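You operate a simulated robot arm through the tools that you are given. There is no shell and no other tool. Be economical: measure what you need, move in short steps, check, and stop when the job is done.

Carry out the task below with a simulated two-armed robot. There is one attempt and no reset: what you move stays moved.

JOB
Hold the teal tray marked firm rims on the top of the steel table with grey legs steady with one hand and put the teal pad with dark grey band in it with the other.

Only the result counts: the job must be done as asked and must still hold three seconds after the hand-in. Knocking over, shifting, dropping, spilling or breaking anything else fails it.

ROBOT AND FRAMES
Two 6-joint arms with two-finger grippers on one trunk, on a base that drives. Base frame: it is fixed to the floor where the robot stands at the start and does not move with it; the origin is under the middle of the robot, x ahead of it, y to its left, z up. Readings come in cm, degrees, newtons and seconds.
The left shoulder is at the start at [7, 17.6, 98.3], the right one opposite. With the tool pointing down near the work surface each hand reaches from about 46 to 80 cm from the robot's upright axis, wherever it stands, measured 20 degrees to its own side. Places, roughly: teal pad with dark grey band (9x6x4 cm) [60, 0, 80]; teal tray marked firm rims [-200, -175, 75]. Payload 2.45 kg a hand.
The tool frame of a hand sits at the grasp point between the pads (the TCP): z along the fingers, y along the line on which they close. The tips reach 2.6 cm beyond it. Largest opening 9.6 cm; the body of the gripper starts 6.9 cm behind the TCP.
Orientation is told as [roll, pitch, yaw] about the base's x, y, z axes, in that order, counted from this pose: with the fingers straight down and closing along the base's y, the tool's x points along the base's -x, its y along +y and its z along -z.

CONTROLS
- The arms move only by the tool arm_command. It takes "left_moves", "right_moves" or both (then of equal length, played together; a hand with none holds still); each is a list that holds one entry, the list of rows, each a list of 7 numbers: the shift along the tool's x, y, z in cm, then the turn, a rotation vector about the tool's x, y, z in degrees, then the gripper command, from -1 (shut) to 1 (fully open), values between in proportion. In form: [[[dx, dy, dz, rx, ry, rz, fingers], ...]]. A call has 1 to 10 rows; each row is the pose to reach, as a shift and turn from the pose commanded when the call began, along the tool's axes at that moment. Rows are played at 5 a second. More than 5 cm and 8.6 degrees between two rows, or a gripper value outside its range, and nothing of the call is played. A pose out of reach is approached as far as the arm can. The call stops where the force on the tool passes 40 N (or 10 N more than at its start, if that is more) or the arm is blocked; 0.2 s more then pass. Each finger halts on what it meets, pressing with about 33 N; the grip force reading is that of the motor and also rises with nothing between the fingers. The clock runs only during rows and for 0.2 s after the last one: add rows that repeat a pose to give the fingers time. It gives the time, the measured TCP pose, the force on the tool (base axes), the opening and the grip force at its end, in the units of the frame above (readings bear some noise), with the torque about the TCP (base axes, N m) and any sound that the robot's microphone picked up, and new pictures: "show" is both (left out), scene, wrist or none (wrist: the cameras of the hands that moved).
- Cameras (640 x 400 px; columns grow to the right, rows downward): "scene" is now at [13.63, -1.1, 130.73]; the picture's right is [-0.12, -0.99, 0.00], its down [-0.52, 0.06, -0.85] and it looks along [0.85, -0.10, -0.52] (base axes); focal length 260 px, centre (320, 200). "left" rides on the left gripper at [8.2, -0.3, -9.8] in its tool frame; the picture's right is [0.04, 1.00, 0.00], its down [-0.73, 0.03, -0.68] and it looks along [-0.68, 0.03, 0.73] (tool axes); focal length 256 px, centre (320, 200). "right" rides on the right gripper at [8.2, 0.3, -9.8] in its tool frame; the picture's right is [-0.04, 1.00, 0.00], its down [-0.73, -0.03, -0.68] and it looks along [-0.68, -0.03, 0.73] (tool axes); focal length 256 px, centre (320, 200). There is no depth. A picture from a camera that has moved, and an enlarged one, comes with that camera's place and axes in the base frame and with its lens.
- lift_body(by): slides the trunk up (or, below 0, down) by that many cm; the arms and the scene camera ride with it, the base frame stays. It gives what a move gives, with no picture.
- drive_base(legs): drives the robot by 1 to 6 legs, each [ahead, left, turn to the left] in cm, cm and degrees, along the robot's own axes; the way and the turn of a leg run together, so that a leg with both is an arc; at most 150 cm and 180 degrees a leg. The arms and the cameras ride along, it lands a little off, and it stops where it bumps. It gives what a move gives, and a new picture of the scene camera.
- pan_tilt(pan, tilt): turns the head with the scene camera to pan (to the left, within 86 degrees either way) and tilt (down, from -29 to 69), counted from straight ahead of the robot. It gives what a move gives, and a new picture of the scene camera.
- inspect(camera, box): a new picture of the part [left, top, right, bottom] of that camera's present view, enlarged. The clock stands still meanwhile.
- hand_in(): hands the job in; it is judged then, once.

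Go step by step. Nothing tells you exact positions but the pictures and the camera data: compare them with the known pose of the tool, close in by small moves and look again before you grip or let go. The budget is 120 turns and 260 pictures, counting those below and the enlarged ones. Unless the task says otherwise, let go and move clear before handing in, and close with one line.

The tools are called after ">>>" as name(argument=value, ...) on one line, values as JSON. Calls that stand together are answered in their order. arm_command: Moves the arms, as the interface text tells. Its arguments: {"type":"object","properties":{"left_moves":{"type":"array"},"right_moves":{"type":"array"},"show":{"type":"string","enum":["both","scene","wrist","none"]}},"required":[]} The other tools are called the same way: lift_body (by) slides the trunk up or down; drive_base (legs) drives the base; pan_tilt (pan, tilt) turns the head that bears the scene camera; inspect (camera, box) takes an enlarged picture of a part of a camera's view; hand_in () hands the job in.

At the start:

```text
time: 0.0
left_tool_pos: [57.28, 30.82, 102.14]
left_ee_rot: [0.0, -0.2, -0.1]
left_wrist_force: [0.2, -0.1, -0.7]
left_wrist_torque: [0.01, 0.0, 0.0]
left_gripper_width: 9.62
left_grasp_force: 0.1
right_tool_pos: [47.55, -22.82, 108.48]
right_ee_rot: [0.0, 0.0, 0.0]
right_wrist_force: [-0.8, 0.5, 0.0]
right_wrist_torque: [0.0, -0.01, -0.02]
right_gripper_width: 9.61
right_grasp_force: 0.0
trunk travel left (down, up): [-46.7, 37.3]
robot x, y, heading: [0.01, -0.0, -0.1]
head pan, tilt: [-6.9, 31.5]
```

scene: 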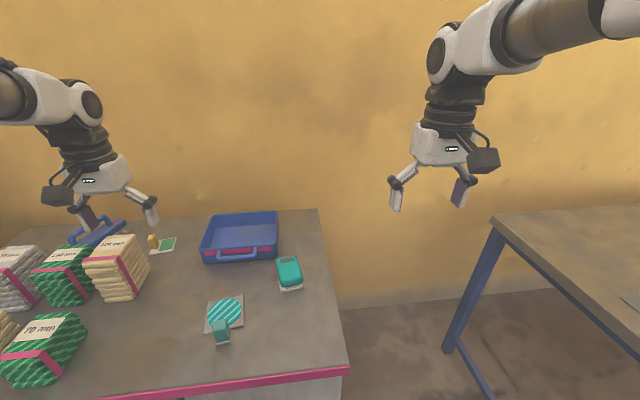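
right: 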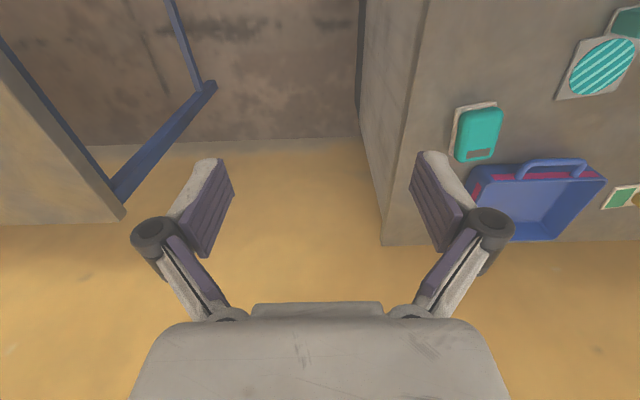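
left: 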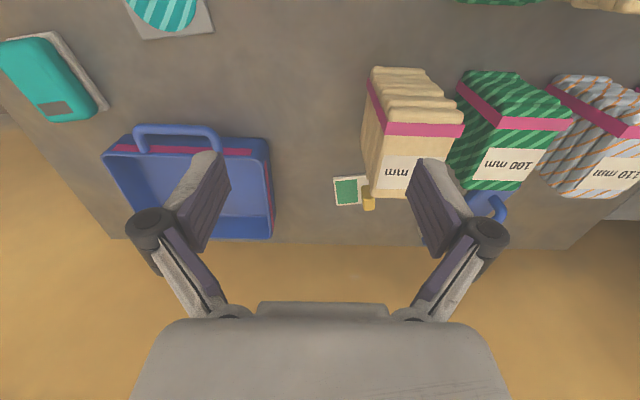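

I see a table with a teal object near (288,272) in the scene picture, roughly at [62, 1.5, 80], and another small teal thing. I enlarge it to check which is the banded pad.

>>> inspect(camera="scene", box=[180, 200, 360, 360])

>>> inspect(camera="right", box=[400, 60, 640, 250])

```text
2.50 times, centred on (270, 280) of scene
camera zoom: at [13.63, -1.1, 130.73], right [-0.12, -0.99, 0.0], down [-0.52, 0.06, -0.85], along [0.85, -0.1, -0.52], focal length 649 px, centre (445, 0)
```

zoom: 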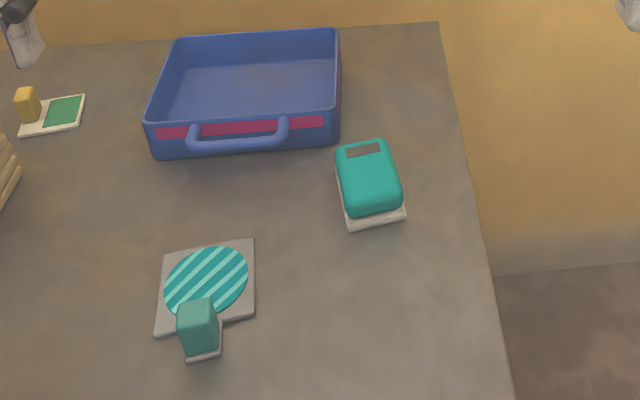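

```text
2.11 times, centred on (520, 155) of right
camera zoom: at [39.41, -22.44, 118.44], right [0.04, 1.0, 0.0], down [0.73, -0.03, 0.68], along [0.68, -0.03, -0.74], focal length 539 px, centre (-101, 295)
```

zoom: 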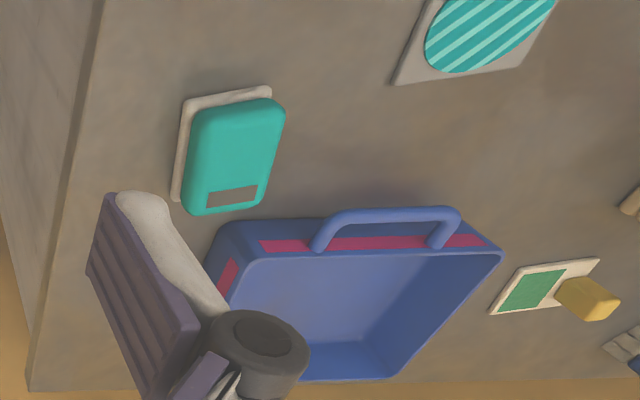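

The banded pad is at about [62.5, 1, 80], its length along x with a slight turn. I bring the open right hand above it and look from the wrist.

>>> arm_command(right_moves=[[[-2.1, 3.3, 1.5, 0, 0, 0, 1], [-4.2, 6.6, 3, 0, 0, 0, 1], [-6.3, 9.9, 4.5, 0, 0, 0, 1], [-8.4, 13.2, 6, 0, 0, 0, 1], [-10.5, 16.5, 7.5, 0, 0, 0, 1], [-12.6, 19.8, 9, 0, 0, 0, 1], [-14.7, 23.5, 11, 0, 0, 0, 1], [-14.7, 23.5, 11, 0, 0, 0, 1]]])

```text
time: 2.0
left_tool_pos: [57.39, 30.82, 102.13]
left_ee_rot: [0.0, 0.0, 0.0]
left_wrist_force: [-0.1, -0.6, 0.5]
left_wrist_torque: [-0.02, 0.05, 0.01]
left_gripper_width: 9.61
left_grasp_force: 0.1
right_tool_pos: [64.9, -3.77, 98.92]
right_ee_rot: [2.7, 0.3, -2.6]
right_wrist_force: [0.0, -0.6, 0.3]
right_wrist_torque: [0.0, 0.03, 0.04]
right_gripper_width: 9.62
right_grasp_force: 0.0
right hand out of reach, approached as far as the arm can: row 6, 7, 8
trunk travel left (down, up): [-46.7, 37.3]
robot x, y, heading: [-0.2, -0.14, 0.1]
head pan, tilt: [-6.9, 31.5]
stopped in row 8 (right hand): the arm was blocked; the commanded pose is now the measured one
camera scene: at [13.76, -1.09, 130.71], right [-0.12, -0.99, 0.0], down [-0.52, 0.06, -0.85], along [0.85, -0.1, -0.52], focal length 260 px, centre (320, 200)
camera right: at [56.74, -3.4, 108.75], right [0.09, 1.0, 0.05], down [0.73, -0.1, 0.67], along [0.67, -0.03, -0.74], focal length 256 px, centre (320, 200)
```

scene: 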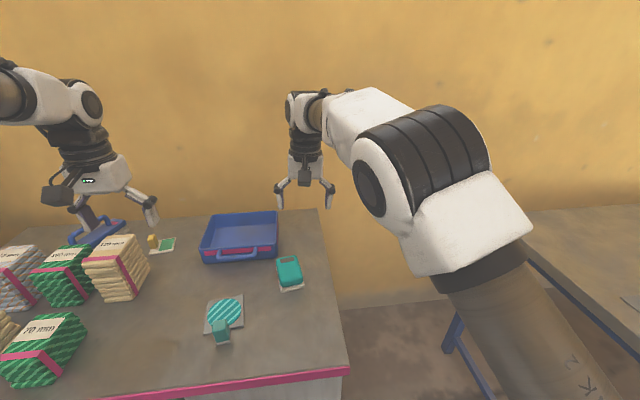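
right: 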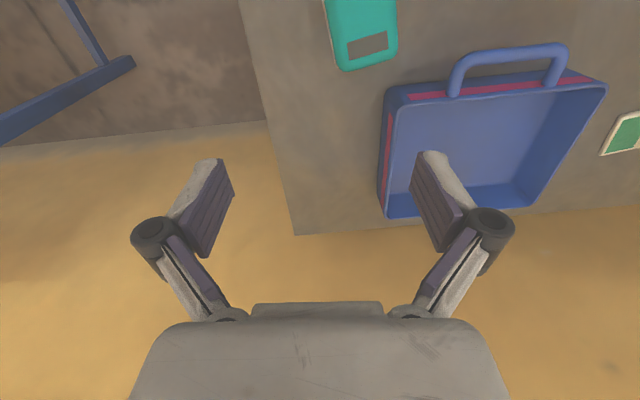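

The right arm reaches its limit across the body, so I bring the hand back to its own side, raise the left hand clear of the packs, and will shift the base left.

>>> arm_command(right_moves=[[[1.2, -4, 0, 1.4, -0.2, -1.3, 1], [2.4, -8, 0, 2.7, -0.3, -2.6, 1], [2.4, -10, 0, 2.7, -0.3, -2.6, 1]]], left_moves=[[[0, 0, -4, 0, 0, 0, 1], [0, 0, -8, 0, 0, 0, 1], [0, 0, -10, 0, 0, 0, 1]]], show="none")

>>> drive_base(legs=[[0, 16, 0]])

```text
time: 2.8
left_tool_pos: [57.07, 30.72, 112.08]
left_ee_rot: [0.0, 0.0, 0.0]
left_wrist_force: [-0.3, -0.8, 0.1]
left_wrist_torque: [0.02, 0.01, 0.04]
left_gripper_width: 9.61
left_grasp_force: 0.1
right_tool_pos: [61.86, -13.22, 98.6]
right_ee_rot: [-0.4, -0.2, 0.2]
right_wrist_force: [-0.3, -0.3, 0.0]
right_wrist_torque: [0.03, -0.01, 0.03]
right_gripper_width: 9.6
right_grasp_force: 0.1
trunk travel left (down, up): [-46.7, 37.3]
robot x, y, heading: [0.15, -0.43, 0.2]
head pan, tilt: [-6.9, 31.5]
```

```text
time: 4.2
left_tool_pos: [56.96, 47.29, 112.02]
left_ee_rot: [-0.1, 0.0, 0.0]
left_wrist_force: [0.9, 1.0, -0.6]
left_wrist_torque: [-0.01, 0.03, -0.06]
left_gripper_width: 9.59
left_grasp_force: 0.0
right_tool_pos: [61.87, 3.12, 98.61]
right_ee_rot: [-0.3, -0.3, 0.1]
right_wrist_force: [0.4, -0.4, 0.1]
right_wrist_torque: [-0.02, -0.01, 0.01]
right_gripper_width: 9.62
right_grasp_force: 0.1
trunk travel left (down, up): [-46.7, 37.3]
robot x, y, heading: [-0.1, 16.23, 0.0]
head pan, tilt: [-6.9, 31.5]
camera scene: at [13.62, 15.25, 130.73], right [-0.12, -0.99, 0.0], down [-0.52, 0.06, -0.85], along [0.85, -0.1, -0.52], focal length 260 px, centre (320, 200)
```

scene: 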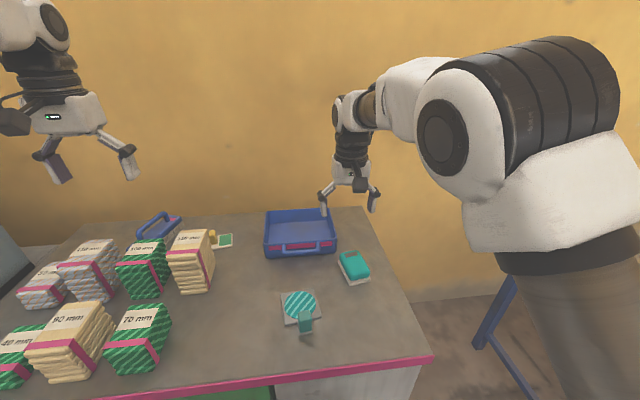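

The pad is confirmed near [62, 1]. I lower to z≈89 with a small yaw of +6° and look through the wrist camera.

>>> arm_command(right_moves=[[[0, -1, 4, 0, 0, -3, 1], [0, -2.1, 7, 0, 0, -6, 1], [0, -2.1, 9.5, 0, 0, -6, 1], [0, -2.1, 9.5, 0, 0, -6, 1]]])

```text
time: 5.2
left_tool_pos: [56.88, 47.06, 112.09]
left_ee_rot: [0.1, 0.1, 0.0]
left_wrist_force: [-0.1, -0.2, -1.0]
left_wrist_torque: [-0.01, -0.02, -0.01]
left_gripper_width: 9.6
left_grasp_force: 0.1
right_tool_pos: [61.91, 0.99, 89.05]
right_ee_rot: [-0.2, -0.1, 6.1]
right_wrist_force: [-0.6, 0.7, 0.0]
right_wrist_torque: [-0.02, -0.04, 0.01]
right_gripper_width: 9.6
right_grasp_force: 0.1
trunk travel left (down, up): [-46.7, 37.3]
robot x, y, heading: [-0.0, 16.43, 0.1]
head pan, tilt: [-6.9, 31.5]
camera scene: at [13.58, 15.17, 130.73], right [-0.12, -0.99, 0.0], down [-0.52, 0.06, -0.85], along [0.85, -0.1, -0.52], focal length 260 px, centre (320, 200)
camera right: at [53.72, 0.43, 98.91], right [-0.07, 1.0, 0.0], down [0.73, 0.05, 0.68], along [0.68, 0.04, -0.73], focal length 256 px, centre (320, 200)
```

scene: 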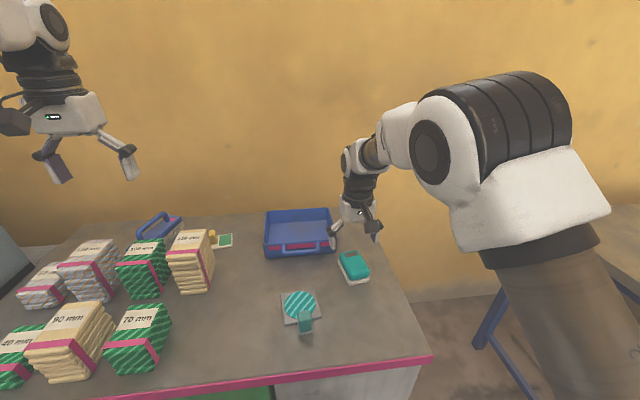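
right: 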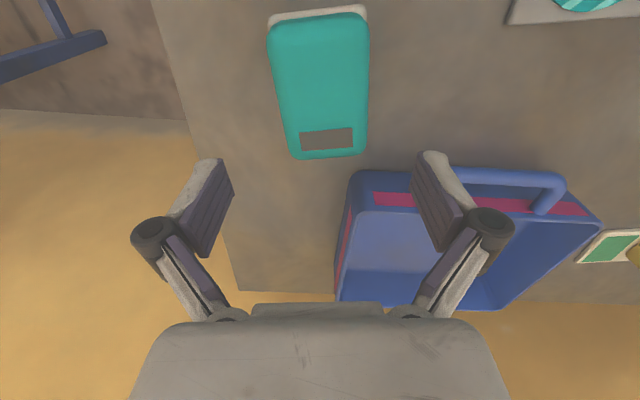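

The pad is centred between the fingers laterally; its centre looks about 1.7 cm nearer the robot than the TCP. I correct x and descend with fingers open to z≈84.5, then look.

>>> arm_command(right_moves=[[[1.7, 0.2, 0, 0, 0, 0, 1], [1.7, 0.2, 2.5, 0, 0, 0, 1], [1.7, 0.2, 4.5, 0, 0, 0, 1], [1.7, 0.2, 4.5, 0, 0, 0, 1]]])

>>> inspect(camera="scene", box=[300, 190, 420, 300])

```text
time: 6.2
left_tool_pos: [56.91, 47.18, 112.15]
left_ee_rot: [0.0, 0.0, 0.0]
left_wrist_force: [-0.8, 0.5, 0.2]
left_wrist_torque: [0.02, 0.0, -0.02]
left_gripper_width: 9.59
left_grasp_force: 0.1
right_tool_pos: [60.29, 1.05, 84.64]
right_ee_rot: [-0.4, -0.2, 6.1]
right_wrist_force: [-0.2, 0.7, 0.1]
right_wrist_torque: [0.0, -0.01, 0.03]
right_gripper_width: 9.63
right_grasp_force: 0.0
trunk travel left (down, up): [-46.7, 37.3]
robot x, y, heading: [0.21, 16.31, -0.3]
head pan, tilt: [-6.9, 31.5]
camera scene: at [13.59, 15.18, 130.73], right [-0.12, -0.99, 0.0], down [-0.52, 0.06, -0.85], along [0.85, -0.1, -0.52], focal length 260 px, centre (320, 200)
camera right: at [52.1, 0.47, 94.46], right [-0.07, 1.0, 0.0], down [0.73, 0.05, 0.68], along [0.68, 0.04, -0.73], focal length 256 px, centre (320, 200)
```

scene: 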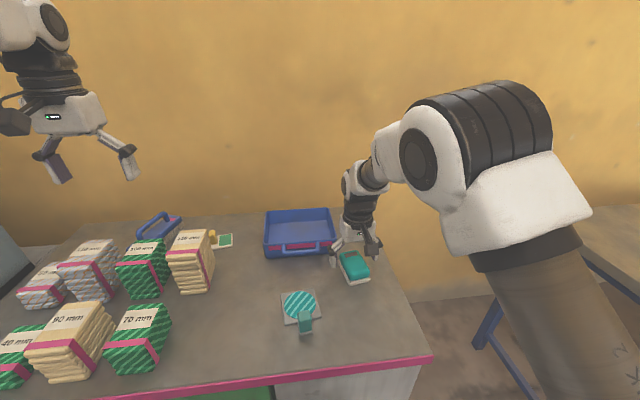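
right: 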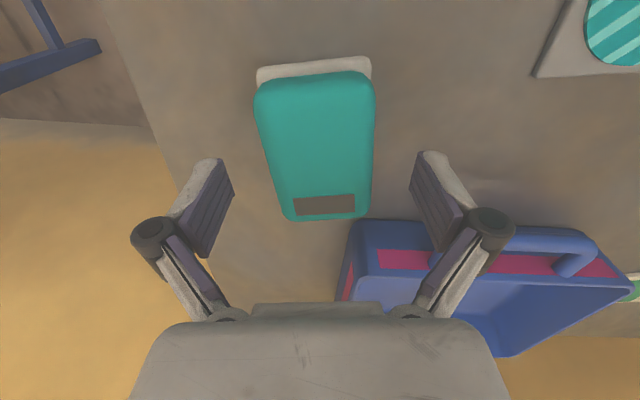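

```text
3.64 times, centred on (360, 245) of scene
camera zoom: at [13.59, 15.18, 130.73], right [-0.12, -0.99, 0.0], down [-0.52, 0.06, -0.85], along [0.85, -0.1, -0.52], focal length 944 px, centre (174, 36)
```

zoom: 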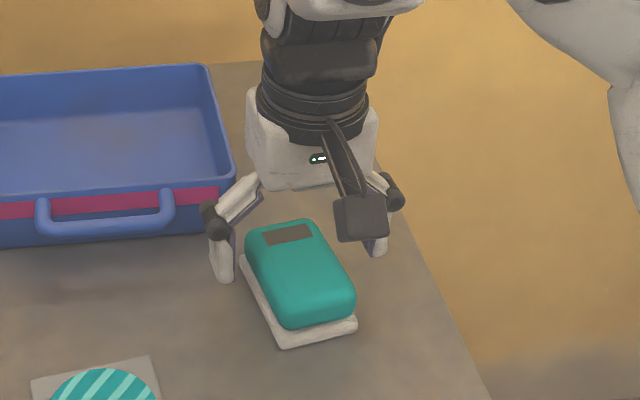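

Triangulating puts the pad centre at about [60, 1], top ≈84, yaw ≈8.5°. I fine-tune, lower to z≈83, and close.

>>> arm_command(right_moves=[[[0.3, 0, 0, 0, 0, -2.5, 1], [0.3, 0, 1.5, 0, 0, -2.5, 1], [0.3, 0, 1.5, 0, 0, -2.5, 1], [0.3, 0, 1.5, 0, 0, -2.5, 0.3], [0.3, 0, 1.5, 0, 0, -2.5, -0.3], [0.3, 0, 1.5, 0, 0, -2.5, -1], [0.3, 0, 1.5, 0, 0, -2.5, -1]]])

```text
time: 7.8
left_tool_pos: [56.95, 47.11, 112.09]
left_ee_rot: [0.0, 0.0, 0.0]
left_wrist_force: [0.0, 1.0, 0.4]
left_wrist_torque: [0.02, 0.0, 0.01]
left_gripper_width: 9.59
left_grasp_force: 0.1
right_tool_pos: [60.0, 1.04, 83.2]
right_ee_rot: [-0.3, -0.2, 8.6]
right_wrist_force: [0.7, -0.2, 3.6]
right_wrist_torque: [0.03, 0.02, 0.14]
right_gripper_width: 5.74
right_grasp_force: 33.4
trunk travel left (down, up): [-46.7, 37.3]
robot x, y, heading: [-0.06, 16.21, 0.0]
head pan, tilt: [-6.9, 31.5]
camera scene: at [13.58, 15.19, 130.73], right [-0.12, -0.99, 0.0], down [-0.52, 0.06, -0.85], along [0.85, -0.1, -0.52], focal length 260 px, centre (320, 200)
camera right: at [51.77, 0.1, 92.99], right [-0.11, 0.99, 0.0], down [0.73, 0.08, 0.68], along [0.68, 0.07, -0.73], focal length 256 px, centre (320, 200)
```

scene: 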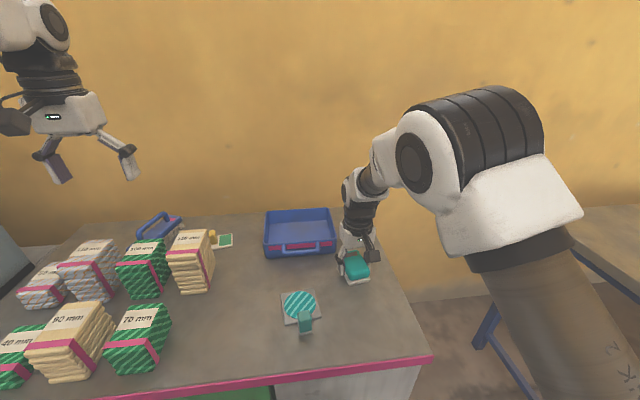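
right: 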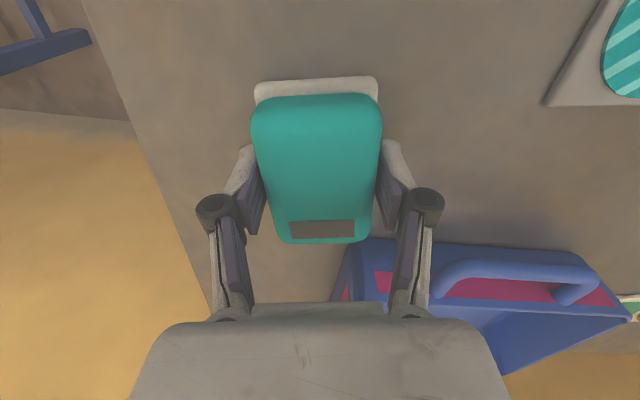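

The pad is gripped at 5.7 cm with 33 N. I lift it straight up, then pull it back toward the robot.

>>> arm_command(right_moves=[[[0, 0, -2, 0, 0, 0, -1], [0, 0, -6, 0, 0, 0, -1], [0, 0, -10, 0, 0, 0, -1], [0, 0, -14, 0, 0, 0, -1], [2, -3, -18, 0, 0, 0, -1], [4, -6, -20, 0, 0, 0, -1], [6, -9, -22, 0, 0, 0, -1], [8, -9, -24, 0, 0, 0, -1]]])

```text
refused: row 5 steps farther than a row can; nothing moved
```

I see nothing moved because a row was too long; I repeat the lift with smaller steps.

>>> arm_command(right_moves=[[[0, 0, -2, 0, 0, 0, -1], [0, 0, -6, 0, 0, 0, -1], [0, 0, -10, 0, 0, 0, -1], [0, 0, -14, 0, 0, 0, -1], [0, 0, -18, 0, 0, 0, -1], [2, -3, -20, 0, 0, 0, -1], [4, -6, -22, 0, 0, 0, -1], [6, -8, -24, 0, 0, 0, -1], [8, -9, -25, 0, 0, 0, -1]]])

```text
time: 9.8
left_tool_pos: [56.93, 47.05, 112.19]
left_ee_rot: [-0.1, 0.0, 0.1]
left_wrist_force: [-0.2, -0.7, 0.0]
left_wrist_torque: [0.02, 0.0, -0.02]
left_gripper_width: 9.59
left_grasp_force: 0.1
right_tool_pos: [53.08, -9.14, 108.16]
right_ee_rot: [-0.1, -0.2, 8.6]
right_wrist_force: [-0.3, -0.2, -1.0]
right_wrist_torque: [-0.02, -0.03, 0.02]
right_gripper_width: 5.73
right_grasp_force: 33.0
trunk travel left (down, up): [-46.7, 37.3]
robot x, y, heading: [-0.33, 16.14, 0.0]
head pan, tilt: [-6.9, 31.5]
camera scene: at [13.5, 15.12, 130.74], right [-0.12, -0.99, 0.0], down [-0.52, 0.06, -0.85], along [0.85, -0.1, -0.52], focal length 260 px, centre (320, 200)
camera right: at [44.91, -10.08, 118.02], right [-0.11, 0.99, 0.0], down [0.73, 0.08, 0.68], along [0.68, 0.07, -0.73], focal length 256 px, centre (320, 200)
```

scene: 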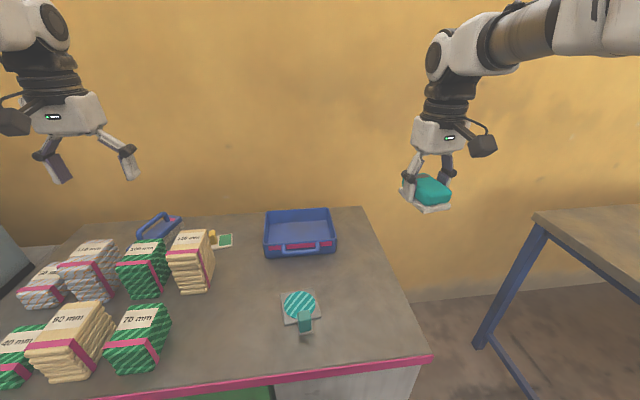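
right: 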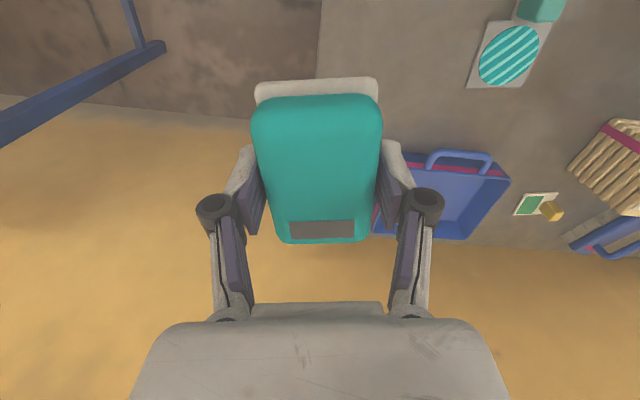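

The pad is held with its white base. Before driving I look to the right side and left side of the room.

>>> pan_tilt(pan=-86, tilt=20)

>>> pan_tilt(pan=86, tilt=20)

```text
time: 11.3
left_tool_pos: [57.06, 47.1, 112.11]
left_ee_rot: [0.0, 0.1, 0.0]
left_wrist_force: [-0.1, 1.1, -0.3]
left_wrist_torque: [-0.02, -0.02, 0.01]
left_gripper_width: 9.6
left_grasp_force: 0.1
right_tool_pos: [53.35, -9.15, 108.26]
right_ee_rot: [-0.2, -0.1, 8.6]
right_wrist_force: [-0.1, 0.3, -0.7]
right_wrist_torque: [0.02, 0.0, 0.01]
right_gripper_width: 5.7
right_grasp_force: 33.2
trunk travel left (down, up): [-46.7, 37.3]
robot x, y, heading: [0.2, 16.17, -0.3]
head pan, tilt: [-85.9, 20.0]
camera scene: at [5.38, 6.95, 132.56], right [-1.0, -0.07, 0.0], down [-0.02, 0.34, -0.94], along [0.07, -0.94, -0.34], focal length 260 px, centre (320, 200)
```

scene: 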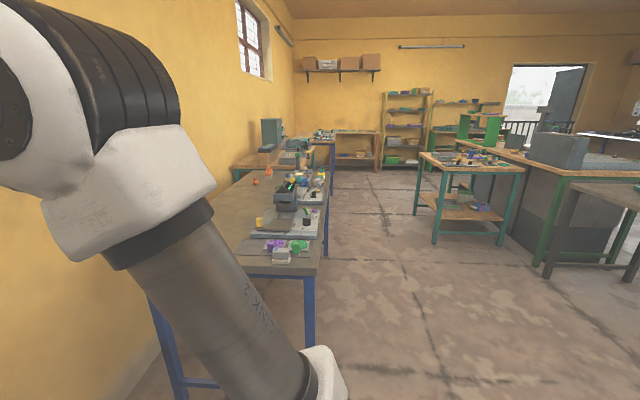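

```text
time: 13.9
left_tool_pos: [56.97, 47.18, 112.07]
left_ee_rot: [-0.1, 0.0, 0.0]
left_wrist_force: [0.5, -0.1, 0.3]
left_wrist_torque: [0.0, 0.0, -0.03]
left_gripper_width: 9.6
left_grasp_force: 0.1
right_tool_pos: [53.24, -9.07, 108.21]
right_ee_rot: [-0.2, -0.1, 8.6]
right_wrist_force: [-0.5, -0.5, -1.2]
right_wrist_torque: [0.01, -0.01, 0.05]
right_gripper_width: 5.71
right_grasp_force: 32.9
trunk travel left (down, up): [-46.7, 37.3]
robot x, y, heading: [0.06, 16.38, 0.0]
head pan, tilt: [85.9, 20.0]
camera scene: at [5.36, 25.53, 132.56], right [1.0, -0.07, 0.0], down [-0.02, -0.34, -0.94], along [0.07, 0.94, -0.34], focal length 260 px, centre (320, 200)
```

scene: 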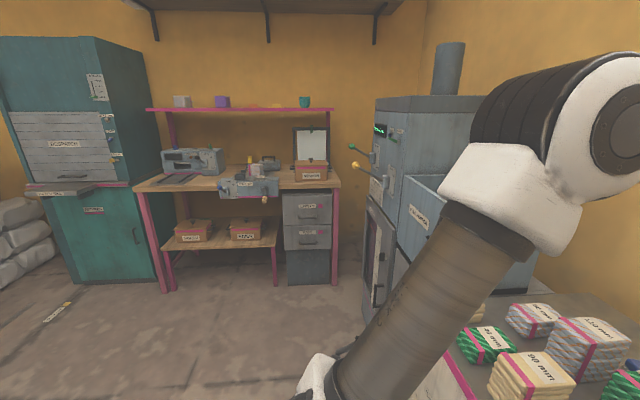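

The dark steel table at the right edge of the right-hand view is near [-193, -187], matching the tray's place. I back away from this table and turn right to face it.

>>> drive_base(legs=[[-50, 0, 0], [0, 0, -125]])

>>> pan_tilt(pan=0, tilt=15)

```text
time: 22.1
left_tool_pos: [-57.06, -48.24, 112.11]
left_ee_rot: [0.0, 0.1, -125.0]
left_wrist_force: [0.2, 0.3, -0.7]
left_wrist_torque: [0.02, 0.0, 0.01]
left_gripper_width: 9.61
left_grasp_force: 0.1
right_tool_pos: [-100.99, -13.05, 108.16]
right_ee_rot: [-0.2, -0.1, -116.3]
right_wrist_force: [-0.5, 0.4, 0.0]
right_wrist_torque: [-0.02, -0.02, 0.0]
right_gripper_width: 5.74
right_grasp_force: 33.4
trunk travel left (down, up): [-46.7, 37.3]
robot x, y, heading: [-49.35, 16.01, -124.8]
head pan, tilt: [85.9, 20.0]
camera scene: at [-45.61, 6.13, 132.56], right [-0.63, -0.78, 0.0], down [-0.27, 0.22, -0.94], along [0.73, -0.59, -0.34], focal length 260 px, centre (320, 200)
```

scene: 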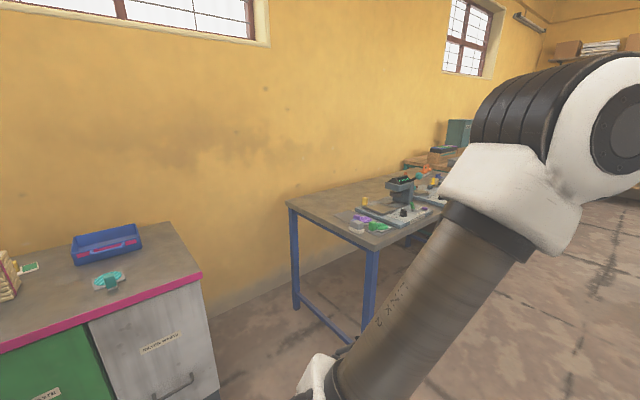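

```text
time: 23.7
left_tool_pos: [-56.91, -48.26, 112.18]
left_ee_rot: [0.0, 0.0, -124.9]
left_wrist_force: [-0.4, -0.5, 0.1]
left_wrist_torque: [-0.03, 0.01, -0.01]
left_gripper_width: 9.6
left_grasp_force: 0.1
right_tool_pos: [-100.97, -12.96, 108.13]
right_ee_rot: [-0.3, -0.1, -116.3]
right_wrist_force: [-0.1, 0.1, -0.9]
right_wrist_torque: [0.0, 0.02, 0.01]
right_gripper_width: 5.71
right_grasp_force: 33.1
trunk travel left (down, up): [-46.7, 37.3]
robot x, y, heading: [-49.54, 16.18, -125.2]
head pan, tilt: [0.0, 15.0]
camera scene: at [-58.19, 4.32, 133.37], right [-0.82, 0.57, 0.0], down [0.15, 0.21, -0.97], along [-0.55, -0.79, -0.26], focal length 260 px, centre (320, 200)
```

scene: 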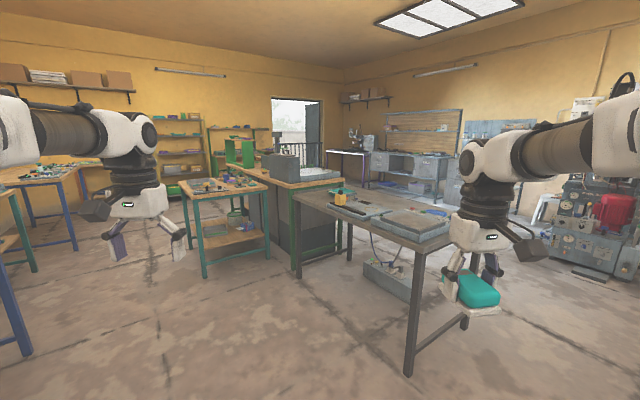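

>>> inspect(camera="scene", box=[280, 170, 470, 290])

```text
3.33 times, centred on (375, 230) of scene
camera zoom: at [-58.19, 4.32, 133.37], right [-0.82, 0.57, 0.0], down [0.15, 0.21, -0.97], along [-0.55, -0.79, -0.26], focal length 865 px, centre (137, 100)
```

zoom: 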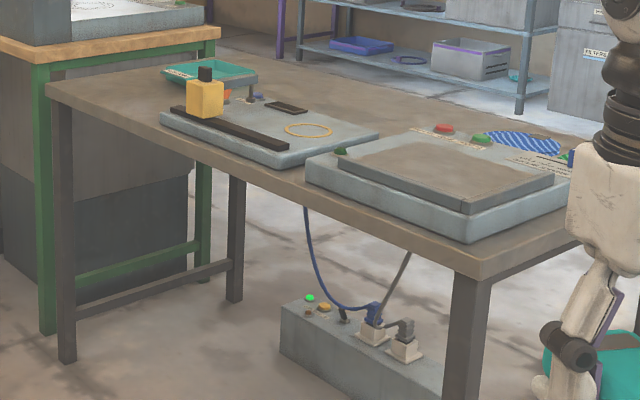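

The teal tray is at the far-left of the steel table (about [-206, -174]); the table's near edge runs along x≈-170, so I approach facing -x. I turn first in the free area and then strafe part of the way.

>>> drive_base(legs=[[0, 0, -55], [35, 0, 0], [0, 120, 0]])

```text
time: 34.0
left_tool_pos: [-133.61, -140.77, 112.12]
left_ee_rot: [0.0, 0.0, -176.9]
left_wrist_force: [0.4, -1.3, -0.5]
left_wrist_torque: [0.03, -0.01, -0.01]
left_gripper_width: 9.62
left_grasp_force: 0.0
right_tool_pos: [-132.86, -84.22, 108.14]
right_ee_rot: [-0.3, -0.2, -168.3]
right_wrist_force: [-0.3, 0.2, -1.1]
right_wrist_torque: [0.03, 0.01, -0.01]
right_gripper_width: 5.73
right_grasp_force: 33.1
trunk travel left (down, up): [-46.7, 37.3]
robot x, y, heading: [-78.04, -106.66, -176.6]
head pan, tilt: [0.0, 15.0]
camera scene: at [-92.99, -107.59, 133.37], right [-0.05, 1.0, 0.0], down [0.26, 0.01, -0.97], along [-0.96, -0.05, -0.26], focal length 260 px, centre (320, 200)
```

scene: 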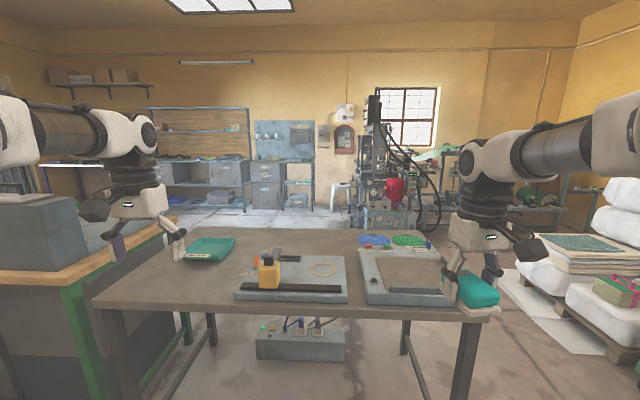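

The tray is near [-208, -168] with a tall grey cabinet just left of it, so I must keep the left hand inboard. I straighten, strafe to line up and look down.

>>> drive_base(legs=[[0, 0, -3.4], [0, 62, 0]])

>>> pan_tilt(pan=0, tilt=30)

```text
time: 38.0
left_tool_pos: [-135.86, -199.62, 112.09]
left_ee_rot: [0.0, 0.1, 179.6]
left_wrist_force: [0.0, -0.4, 0.1]
left_wrist_torque: [-0.01, -0.02, -0.02]
left_gripper_width: 9.6
left_grasp_force: 0.1
right_tool_pos: [-131.78, -143.35, 108.09]
right_ee_rot: [-0.2, -0.1, -171.8]
right_wrist_force: [-0.3, 0.2, -1.0]
right_wrist_torque: [0.0, 0.03, -0.02]
right_gripper_width: 5.73
right_grasp_force: 32.4
trunk travel left (down, up): [-46.7, 37.3]
robot x, y, heading: [-78.85, -169.33, 179.8]
head pan, tilt: [0.0, 15.0]
camera scene: at [-93.36, -169.14, 133.37], right [0.01, 1.0, 0.0], down [0.26, 0.0, -0.97], along [-0.97, 0.01, -0.26], focal length 260 px, centre (320, 200)
```

scene: 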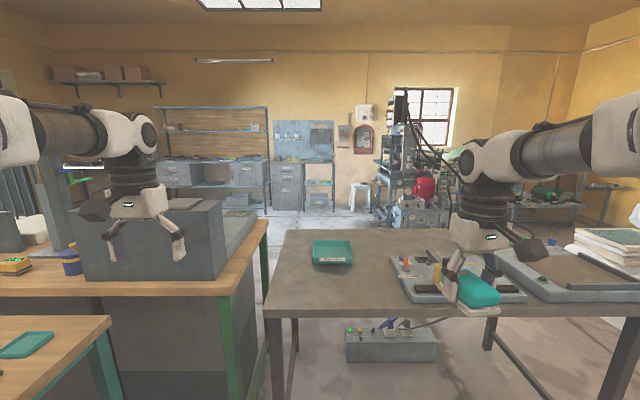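

```text
time: 38.8
left_tool_pos: [-135.89, -199.74, 112.0]
left_ee_rot: [0.0, 0.1, 179.6]
left_wrist_force: [-0.1, 0.5, -0.4]
left_wrist_torque: [-0.03, -0.03, 0.0]
left_gripper_width: 9.61
left_grasp_force: 0.0
right_tool_pos: [-131.71, -143.48, 108.03]
right_ee_rot: [-0.2, -0.1, -171.8]
right_wrist_force: [-0.5, -0.3, -0.1]
right_wrist_torque: [-0.02, 0.01, -0.02]
right_gripper_width: 5.71
right_grasp_force: 33.0
trunk travel left (down, up): [-46.7, 37.3]
robot x, y, heading: [-78.48, -169.22, 179.5]
head pan, tilt: [0.0, 30.0]
camera scene: at [-93.06, -169.1, 130.96], right [0.01, 1.0, 0.0], down [0.5, 0.0, -0.87], along [-0.87, 0.01, -0.5], focal length 260 px, centre (320, 200)
```

scene: 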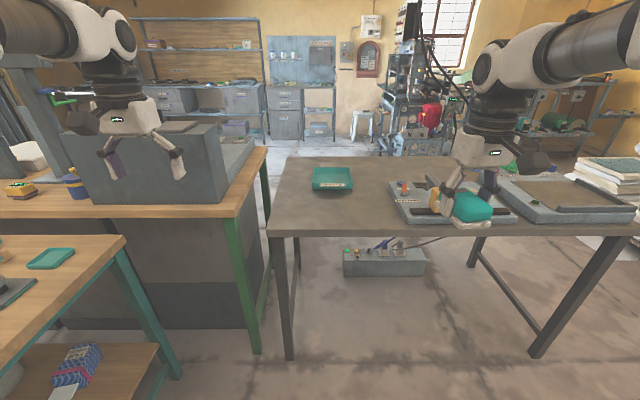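

I see the tray on the steel table, and a look-alike tray on the wooden table at left. I enlarge both labels.

>>> inspect(camera="scene", box=[290, 155, 374, 207])

>>> inspect(camera="scene", box=[230, 140, 560, 346])

```text
7.62 times, centred on (332, 181) of scene
camera zoom: at [-93.06, -169.1, 130.96], right [0.01, 1.0, 0.0], down [0.5, 0.0, -0.87], along [-0.87, 0.01, -0.5], focal length 1978 px, centre (229, 345)
```

zoom: 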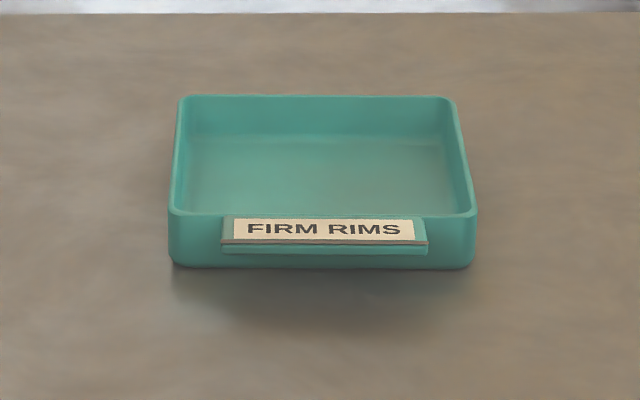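

```text
1.94 times, centred on (395, 243) of scene
camera zoom: at [-93.06, -169.1, 130.96], right [0.01, 1.0, 0.0], down [0.5, 0.0, -0.87], along [-0.87, 0.01, -0.5], focal length 504 px, centre (174, 117)
```

zoom: 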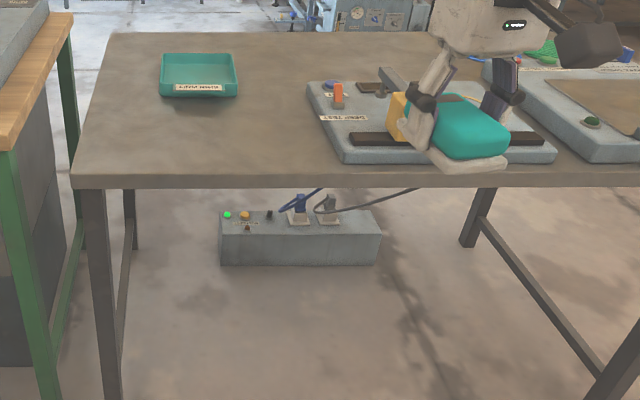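

The tray spans about x -202…-220, y -171…-153, rim ≈ 3.7 cm high, and the table edge is at x≈-167. While still in free air short of the table, I test whether both arms can reach the needed working arrangement.

>>> arm_command(right_moves=[[[-1.96, 1.84, 2.9, 0, 0, 0, -1], [-3.9, 3.7, 5.8, 0, 0, 0, -1], [-5.9, 5.5, 8.7, 0, 0, 0, -1], [-7.8, 7.4, 11.6, 0, 0, 0, -1], [-9.8, 9.2, 14.5, 0, 0, 0, -1], [-11.7, 11.1, 17.4, 0, 0, 0, -1], [-13.7, 12.9, 20.3, 0, 0, 0, -1], [-15.6, 14.8, 23.2, 0, 0, 0, -1], [-17.6, 16.6, 26, 0, 0, 0, -1], [-17.6, 16.6, 26, 0, 0, 0, -1]]], left_moves=[[[-0.9, -2.3, 3.55, 0, 0, 0, 1], [-1.8, -4.6, 7.1, 0, 0, 0, 1], [-2.7, -6.9, 10.6, 0, 0, 0, 1], [-3.6, -9.2, 14.2, 0, 0, 0, 1], [-4.5, -11.5, 17.8, 0, 0, 0, 1], [-5.4, -13.8, 21.3, 0, 0, 0, 1], [-6.3, -16.1, 24.9, 0, 0, 0, 1], [-7.2, -18.4, 28.4, 0, 0, 0, 1], [-8, -20.7, 32, 0, 0, 0, 1], [-8, -20.7, 32, 0, 0, 0, 1]]], show="scene")

```text
time: 41.0
left_tool_pos: [-143.81, -178.86, 80.24]
left_ee_rot: [0.1, -0.1, 179.5]
left_wrist_force: [-0.9, 0.1, -0.3]
left_wrist_torque: [-0.03, 0.01, 0.01]
left_gripper_width: 9.59
left_grasp_force: 0.0
right_tool_pos: [-146.75, -162.43, 82.12]
right_ee_rot: [-0.3, -0.2, -171.8]
right_wrist_force: [0.0, 0.6, 0.7]
right_wrist_torque: [0.01, 0.02, 0.01]
right_gripper_width: 5.73
right_grasp_force: 33.1
trunk travel left (down, up): [-46.7, 37.3]
robot x, y, heading: [-78.86, -169.03, 179.6]
head pan, tilt: [0.0, 30.0]
camera scene: at [-92.89, -169.14, 130.98], right [0.01, 1.0, 0.0], down [0.5, 0.0, -0.87], along [-0.87, 0.01, -0.5], focal length 260 px, centre (320, 200)
```

scene: 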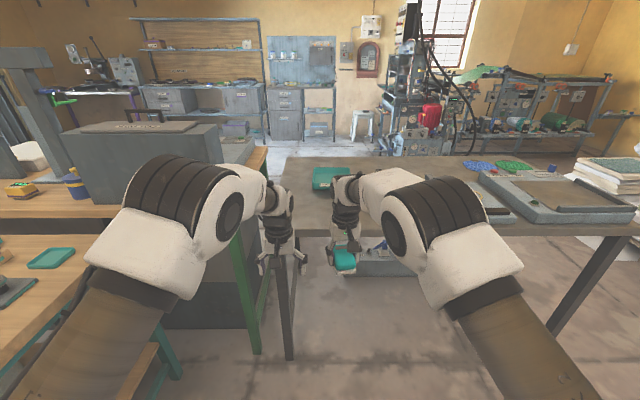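

Both reach. I test a bit further inward, since the tray is only 18 cm wide and the hands must work 11–12 cm apart.

>>> arm_command(right_moves=[[[-2.1, 0.5, 1, 0, 0, 0, -1], [-4.2, 0.9, 3, 0, 0, 0, -1], [-4.2, 0.9, 3, 0, 0, 0, -1]]], left_moves=[[[-0.5, -1.8, 0.5, 0, 0, 0, 1], [-1, -3.6, 1.5, 0, 0, 0, 1], [-1, -3.6, 1.5, 0, 0, 0, 1]]], show="scene")

```text
time: 41.8
left_tool_pos: [-144.63, -175.31, 78.67]
left_ee_rot: [0.0, -0.2, 179.7]
left_wrist_force: [0.4, -0.7, 0.0]
left_wrist_torque: [0.02, 0.07, -0.01]
left_gripper_width: 9.58
left_grasp_force: 0.0
right_tool_pos: [-150.94, -163.69, 79.12]
right_ee_rot: [-0.3, -0.2, -171.8]
right_wrist_force: [0.0, -0.1, 0.2]
right_wrist_torque: [0.01, 0.0, -0.01]
right_gripper_width: 5.72
right_grasp_force: 32.9
trunk travel left (down, up): [-46.7, 37.3]
robot x, y, heading: [-78.63, -169.13, 179.6]
head pan, tilt: [0.0, 30.0]
camera scene: at [-92.94, -169.15, 130.98], right [0.01, 1.0, 0.0], down [0.5, 0.0, -0.87], along [-0.87, 0.01, -0.5], focal length 260 px, centre (320, 200)
```

scene: 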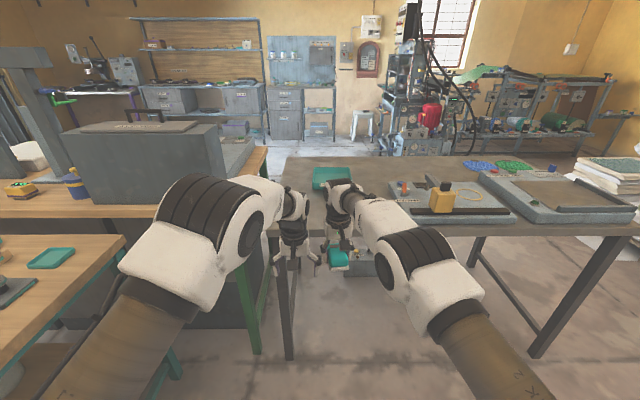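

Reach confirmed: right at (72, -5), left at (66, 6) in robot terms. I raise the trunk for clearance, move partway up to the table, and look steeply down to judge base clearance.

>>> lift_body(by=16)

>>> drive_base(legs=[[42, -4.6, 0]])

>>> pan_tilt(pan=0, tilt=69)

```text
time: 43.6
left_tool_pos: [-144.81, -175.21, 94.67]
left_ee_rot: [0.0, -0.1, 179.6]
left_wrist_force: [0.7, -0.2, -0.5]
left_wrist_torque: [0.02, 0.01, -0.01]
left_gripper_width: 9.6
left_grasp_force: 0.0
right_tool_pos: [-151.0, -163.6, 94.91]
right_ee_rot: [-0.1, -0.1, -171.8]
right_wrist_force: [-0.2, -0.3, -0.3]
right_wrist_torque: [-0.02, 0.03, -0.03]
right_gripper_width: 5.68
right_grasp_force: 32.4
trunk travel left (down, up): [-62.7, 21.3]
robot x, y, heading: [-78.98, -169.11, 179.8]
head pan, tilt: [0.0, 30.0]
```

```text
time: 46.1
left_tool_pos: [-185.71, -170.41, 94.55]
left_ee_rot: [0.0, 0.0, 179.8]
left_wrist_force: [0.1, -0.1, 0.5]
left_wrist_torque: [0.0, -0.02, 0.01]
left_gripper_width: 9.59
left_grasp_force: 0.0
right_tool_pos: [-191.95, -159.1, 94.98]
right_ee_rot: [-0.2, -0.1, -171.7]
right_wrist_force: [-1.7, 0.1, -0.3]
right_wrist_torque: [0.03, -0.02, 0.0]
right_gripper_width: 5.73
right_grasp_force: 33.6
trunk travel left (down, up): [-62.7, 21.3]
robot x, y, heading: [-119.58, -164.28, 179.9]
head pan, tilt: [0.0, 30.0]
camera scene: at [-134.03, -164.26, 146.96], right [0.0, 1.0, 0.0], down [0.5, 0.0, -0.87], along [-0.87, 0.0, -0.5], focal length 260 px, centre (320, 200)
```

scene: 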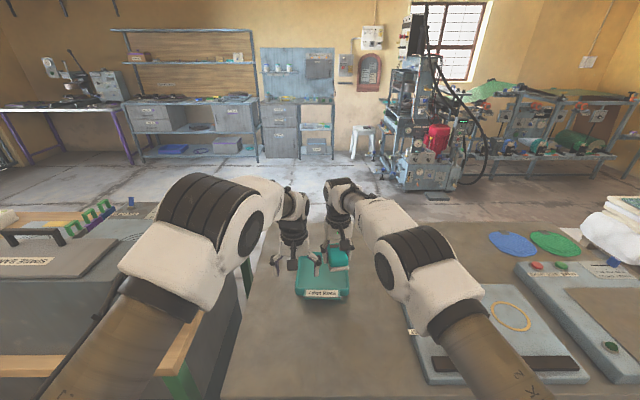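

```text
time: 47.2
left_tool_pos: [-185.64, -170.52, 94.81]
left_ee_rot: [0.1, 0.0, 179.7]
left_wrist_force: [0.4, 1.1, -0.9]
left_wrist_torque: [0.01, -0.02, 0.01]
left_gripper_width: 9.61
left_grasp_force: 0.1
right_tool_pos: [-192.03, -159.06, 95.05]
right_ee_rot: [0.0, -0.1, -171.6]
right_wrist_force: [0.5, -0.6, -1.0]
right_wrist_torque: [0.02, -0.02, 0.03]
right_gripper_width: 5.72
right_grasp_force: 33.5
trunk travel left (down, up): [-62.7, 21.3]
robot x, y, heading: [-119.65, -164.24, 179.7]
head pan, tilt: [0.0, 68.8]
camera scene: at [-130.59, -164.27, 141.81], right [0.0, 1.0, 0.0], down [0.93, 0.0, -0.36], along [-0.36, 0.0, -0.93], focal length 260 px, centre (320, 200)
```

scene: 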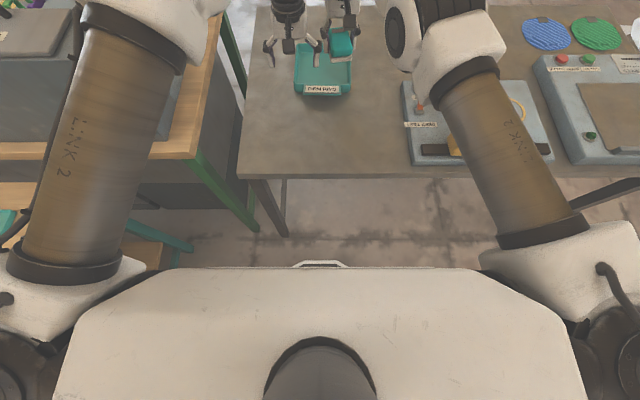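

The base front stays within about 27 cm of the axis, so going to about x=-136 is safe. I enlarge the tray in this steep view to measure it.

>>> inspect(camera="scene", box=[256, 0, 384, 110])

>>> inspect(camera="left", box=[0, 0, 640, 400])

```text
3.64 times, centred on (320, 55) of scene
camera zoom: at [-130.59, -164.27, 141.81], right [0.0, 1.0, 0.0], down [0.93, 0.0, -0.36], along [-0.36, 0.0, -0.93], focal length 944 px, centre (320, 727)
```

zoom: 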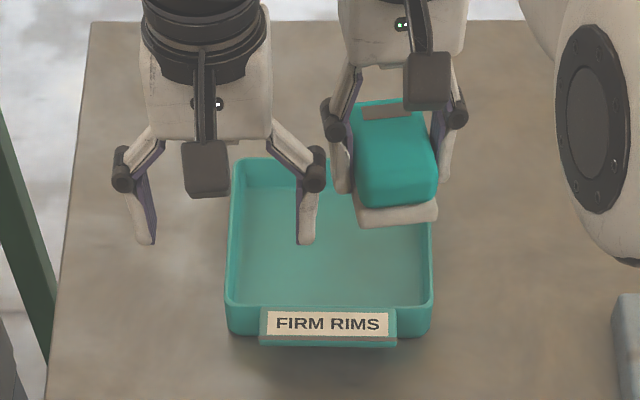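

```text
1.00 times, centred on (320, 200) of left (not enlarged: the box is as wide or as high as the picture)
camera zoom: at [-177.57, -170.29, 104.44], right [0.04, -1.0, 0.0], down [-0.73, -0.03, 0.68], along [-0.68, -0.02, -0.73], focal length 256 px, centre (320, 200)
```

zoom: 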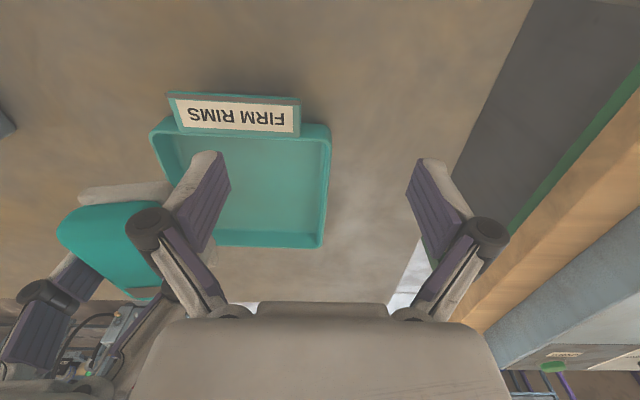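

Triangulating from both cameras, the tray rim is at z≈86 (table ≈82), x -187…-202.5, y -171.5…-155.5, so it is nearer than I assumed. I drive 4.5 cm ahead and look from both wrists.

>>> drive_base(legs=[[4.5, 0, 0]])

>>> arm_command(right_moves=[[[0, 0, 0, 0, 0, 4.2, -1], [0, -1.5, 0, 0, 0, 8.4, -1], [0, -1.5, 0, 0, 0, 8.4, -1]]], left_moves=[[[0, 0.2, 0, 0, 0, 0, 1], [0, 0.5, 0, 0, 0, 0, 1], [0, 0.5, 0, 0, 0, 0, 1]]])

```text
time: 48.1
left_tool_pos: [-189.84, -170.43, 94.85]
left_ee_rot: [0.1, -0.1, 179.7]
left_wrist_force: [-0.4, -0.4, 0.6]
left_wrist_torque: [-0.01, 0.04, 0.02]
left_gripper_width: 9.6
left_grasp_force: 0.0
right_tool_pos: [-196.28, -158.99, 95.2]
right_ee_rot: [-0.3, -0.2, -171.8]
right_wrist_force: [0.9, -0.1, -1.0]
right_wrist_torque: [-0.02, 0.03, 0.01]
right_gripper_width: 5.71
right_grasp_force: 32.8
trunk travel left (down, up): [-62.7, 21.3]
robot x, y, heading: [-123.9, -164.35, 179.8]
head pan, tilt: [0.0, 68.8]
camera scene: at [-134.71, -164.26, 141.84], right [0.0, 1.0, 0.0], down [0.93, 0.0, -0.36], along [-0.36, 0.0, -0.93], focal length 260 px, centre (320, 200)
```

scene: 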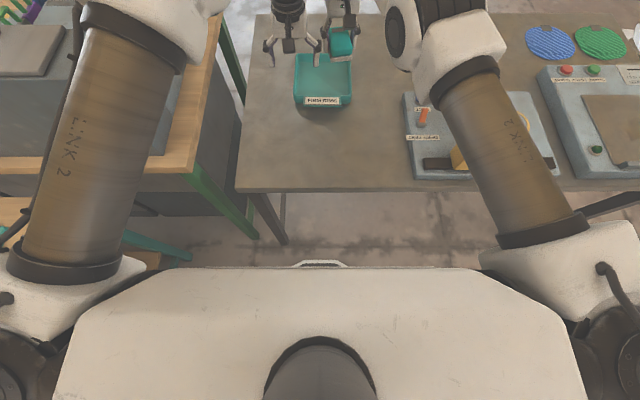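

```text
time: 48.9
left_tool_pos: [-190.09, -170.89, 94.64]
left_ee_rot: [0.1, 0.1, 179.7]
left_wrist_force: [-0.9, -0.1, 0.1]
left_wrist_torque: [-0.01, -0.04, 0.02]
left_gripper_width: 9.6
left_grasp_force: 0.1
right_tool_pos: [-196.41, -157.4, 95.05]
right_ee_rot: [-0.3, -0.1, 179.9]
right_wrist_force: [-0.5, 0.0, -0.1]
right_wrist_torque: [-0.02, 0.0, 0.01]
right_gripper_width: 5.72
right_grasp_force: 33.6
trunk travel left (down, up): [-62.7, 21.3]
robot x, y, heading: [-123.73, -164.55, 179.8]
head pan, tilt: [0.0, 68.8]
camera scene: at [-134.98, -164.3, 141.8], right [0.0, 1.0, 0.0], down [0.93, 0.0, -0.36], along [-0.36, 0.0, -0.93], focal length 260 px, centre (320, 200)
camera right: at [-188.42, -157.84, 104.86], right [-0.04, -1.0, 0.0], down [-0.73, 0.03, 0.68], along [-0.68, 0.03, -0.73], focal length 256 px, centre (320, 200)
camera left: at [-181.94, -170.79, 104.4], right [0.04, -1.0, 0.0], down [-0.73, -0.03, 0.68], along [-0.68, -0.02, -0.73], focal length 256 px, centre (320, 200)
```

scene: 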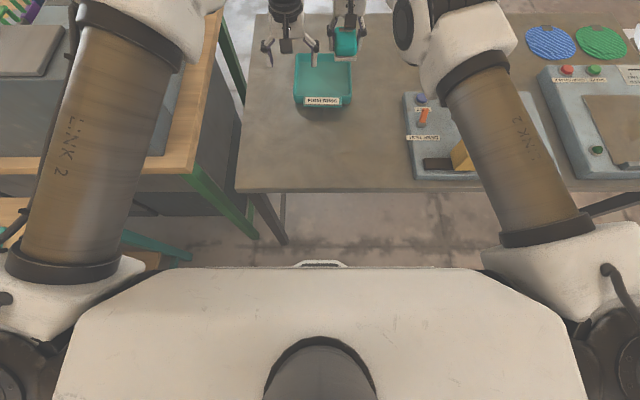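
right: 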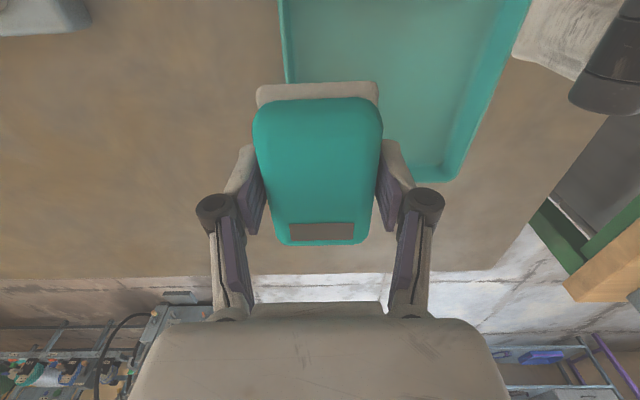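
left: 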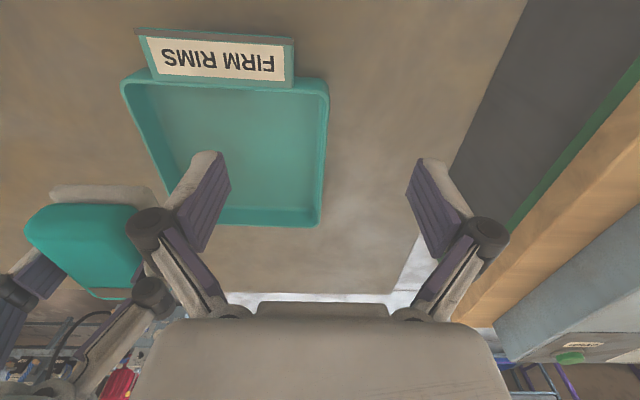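

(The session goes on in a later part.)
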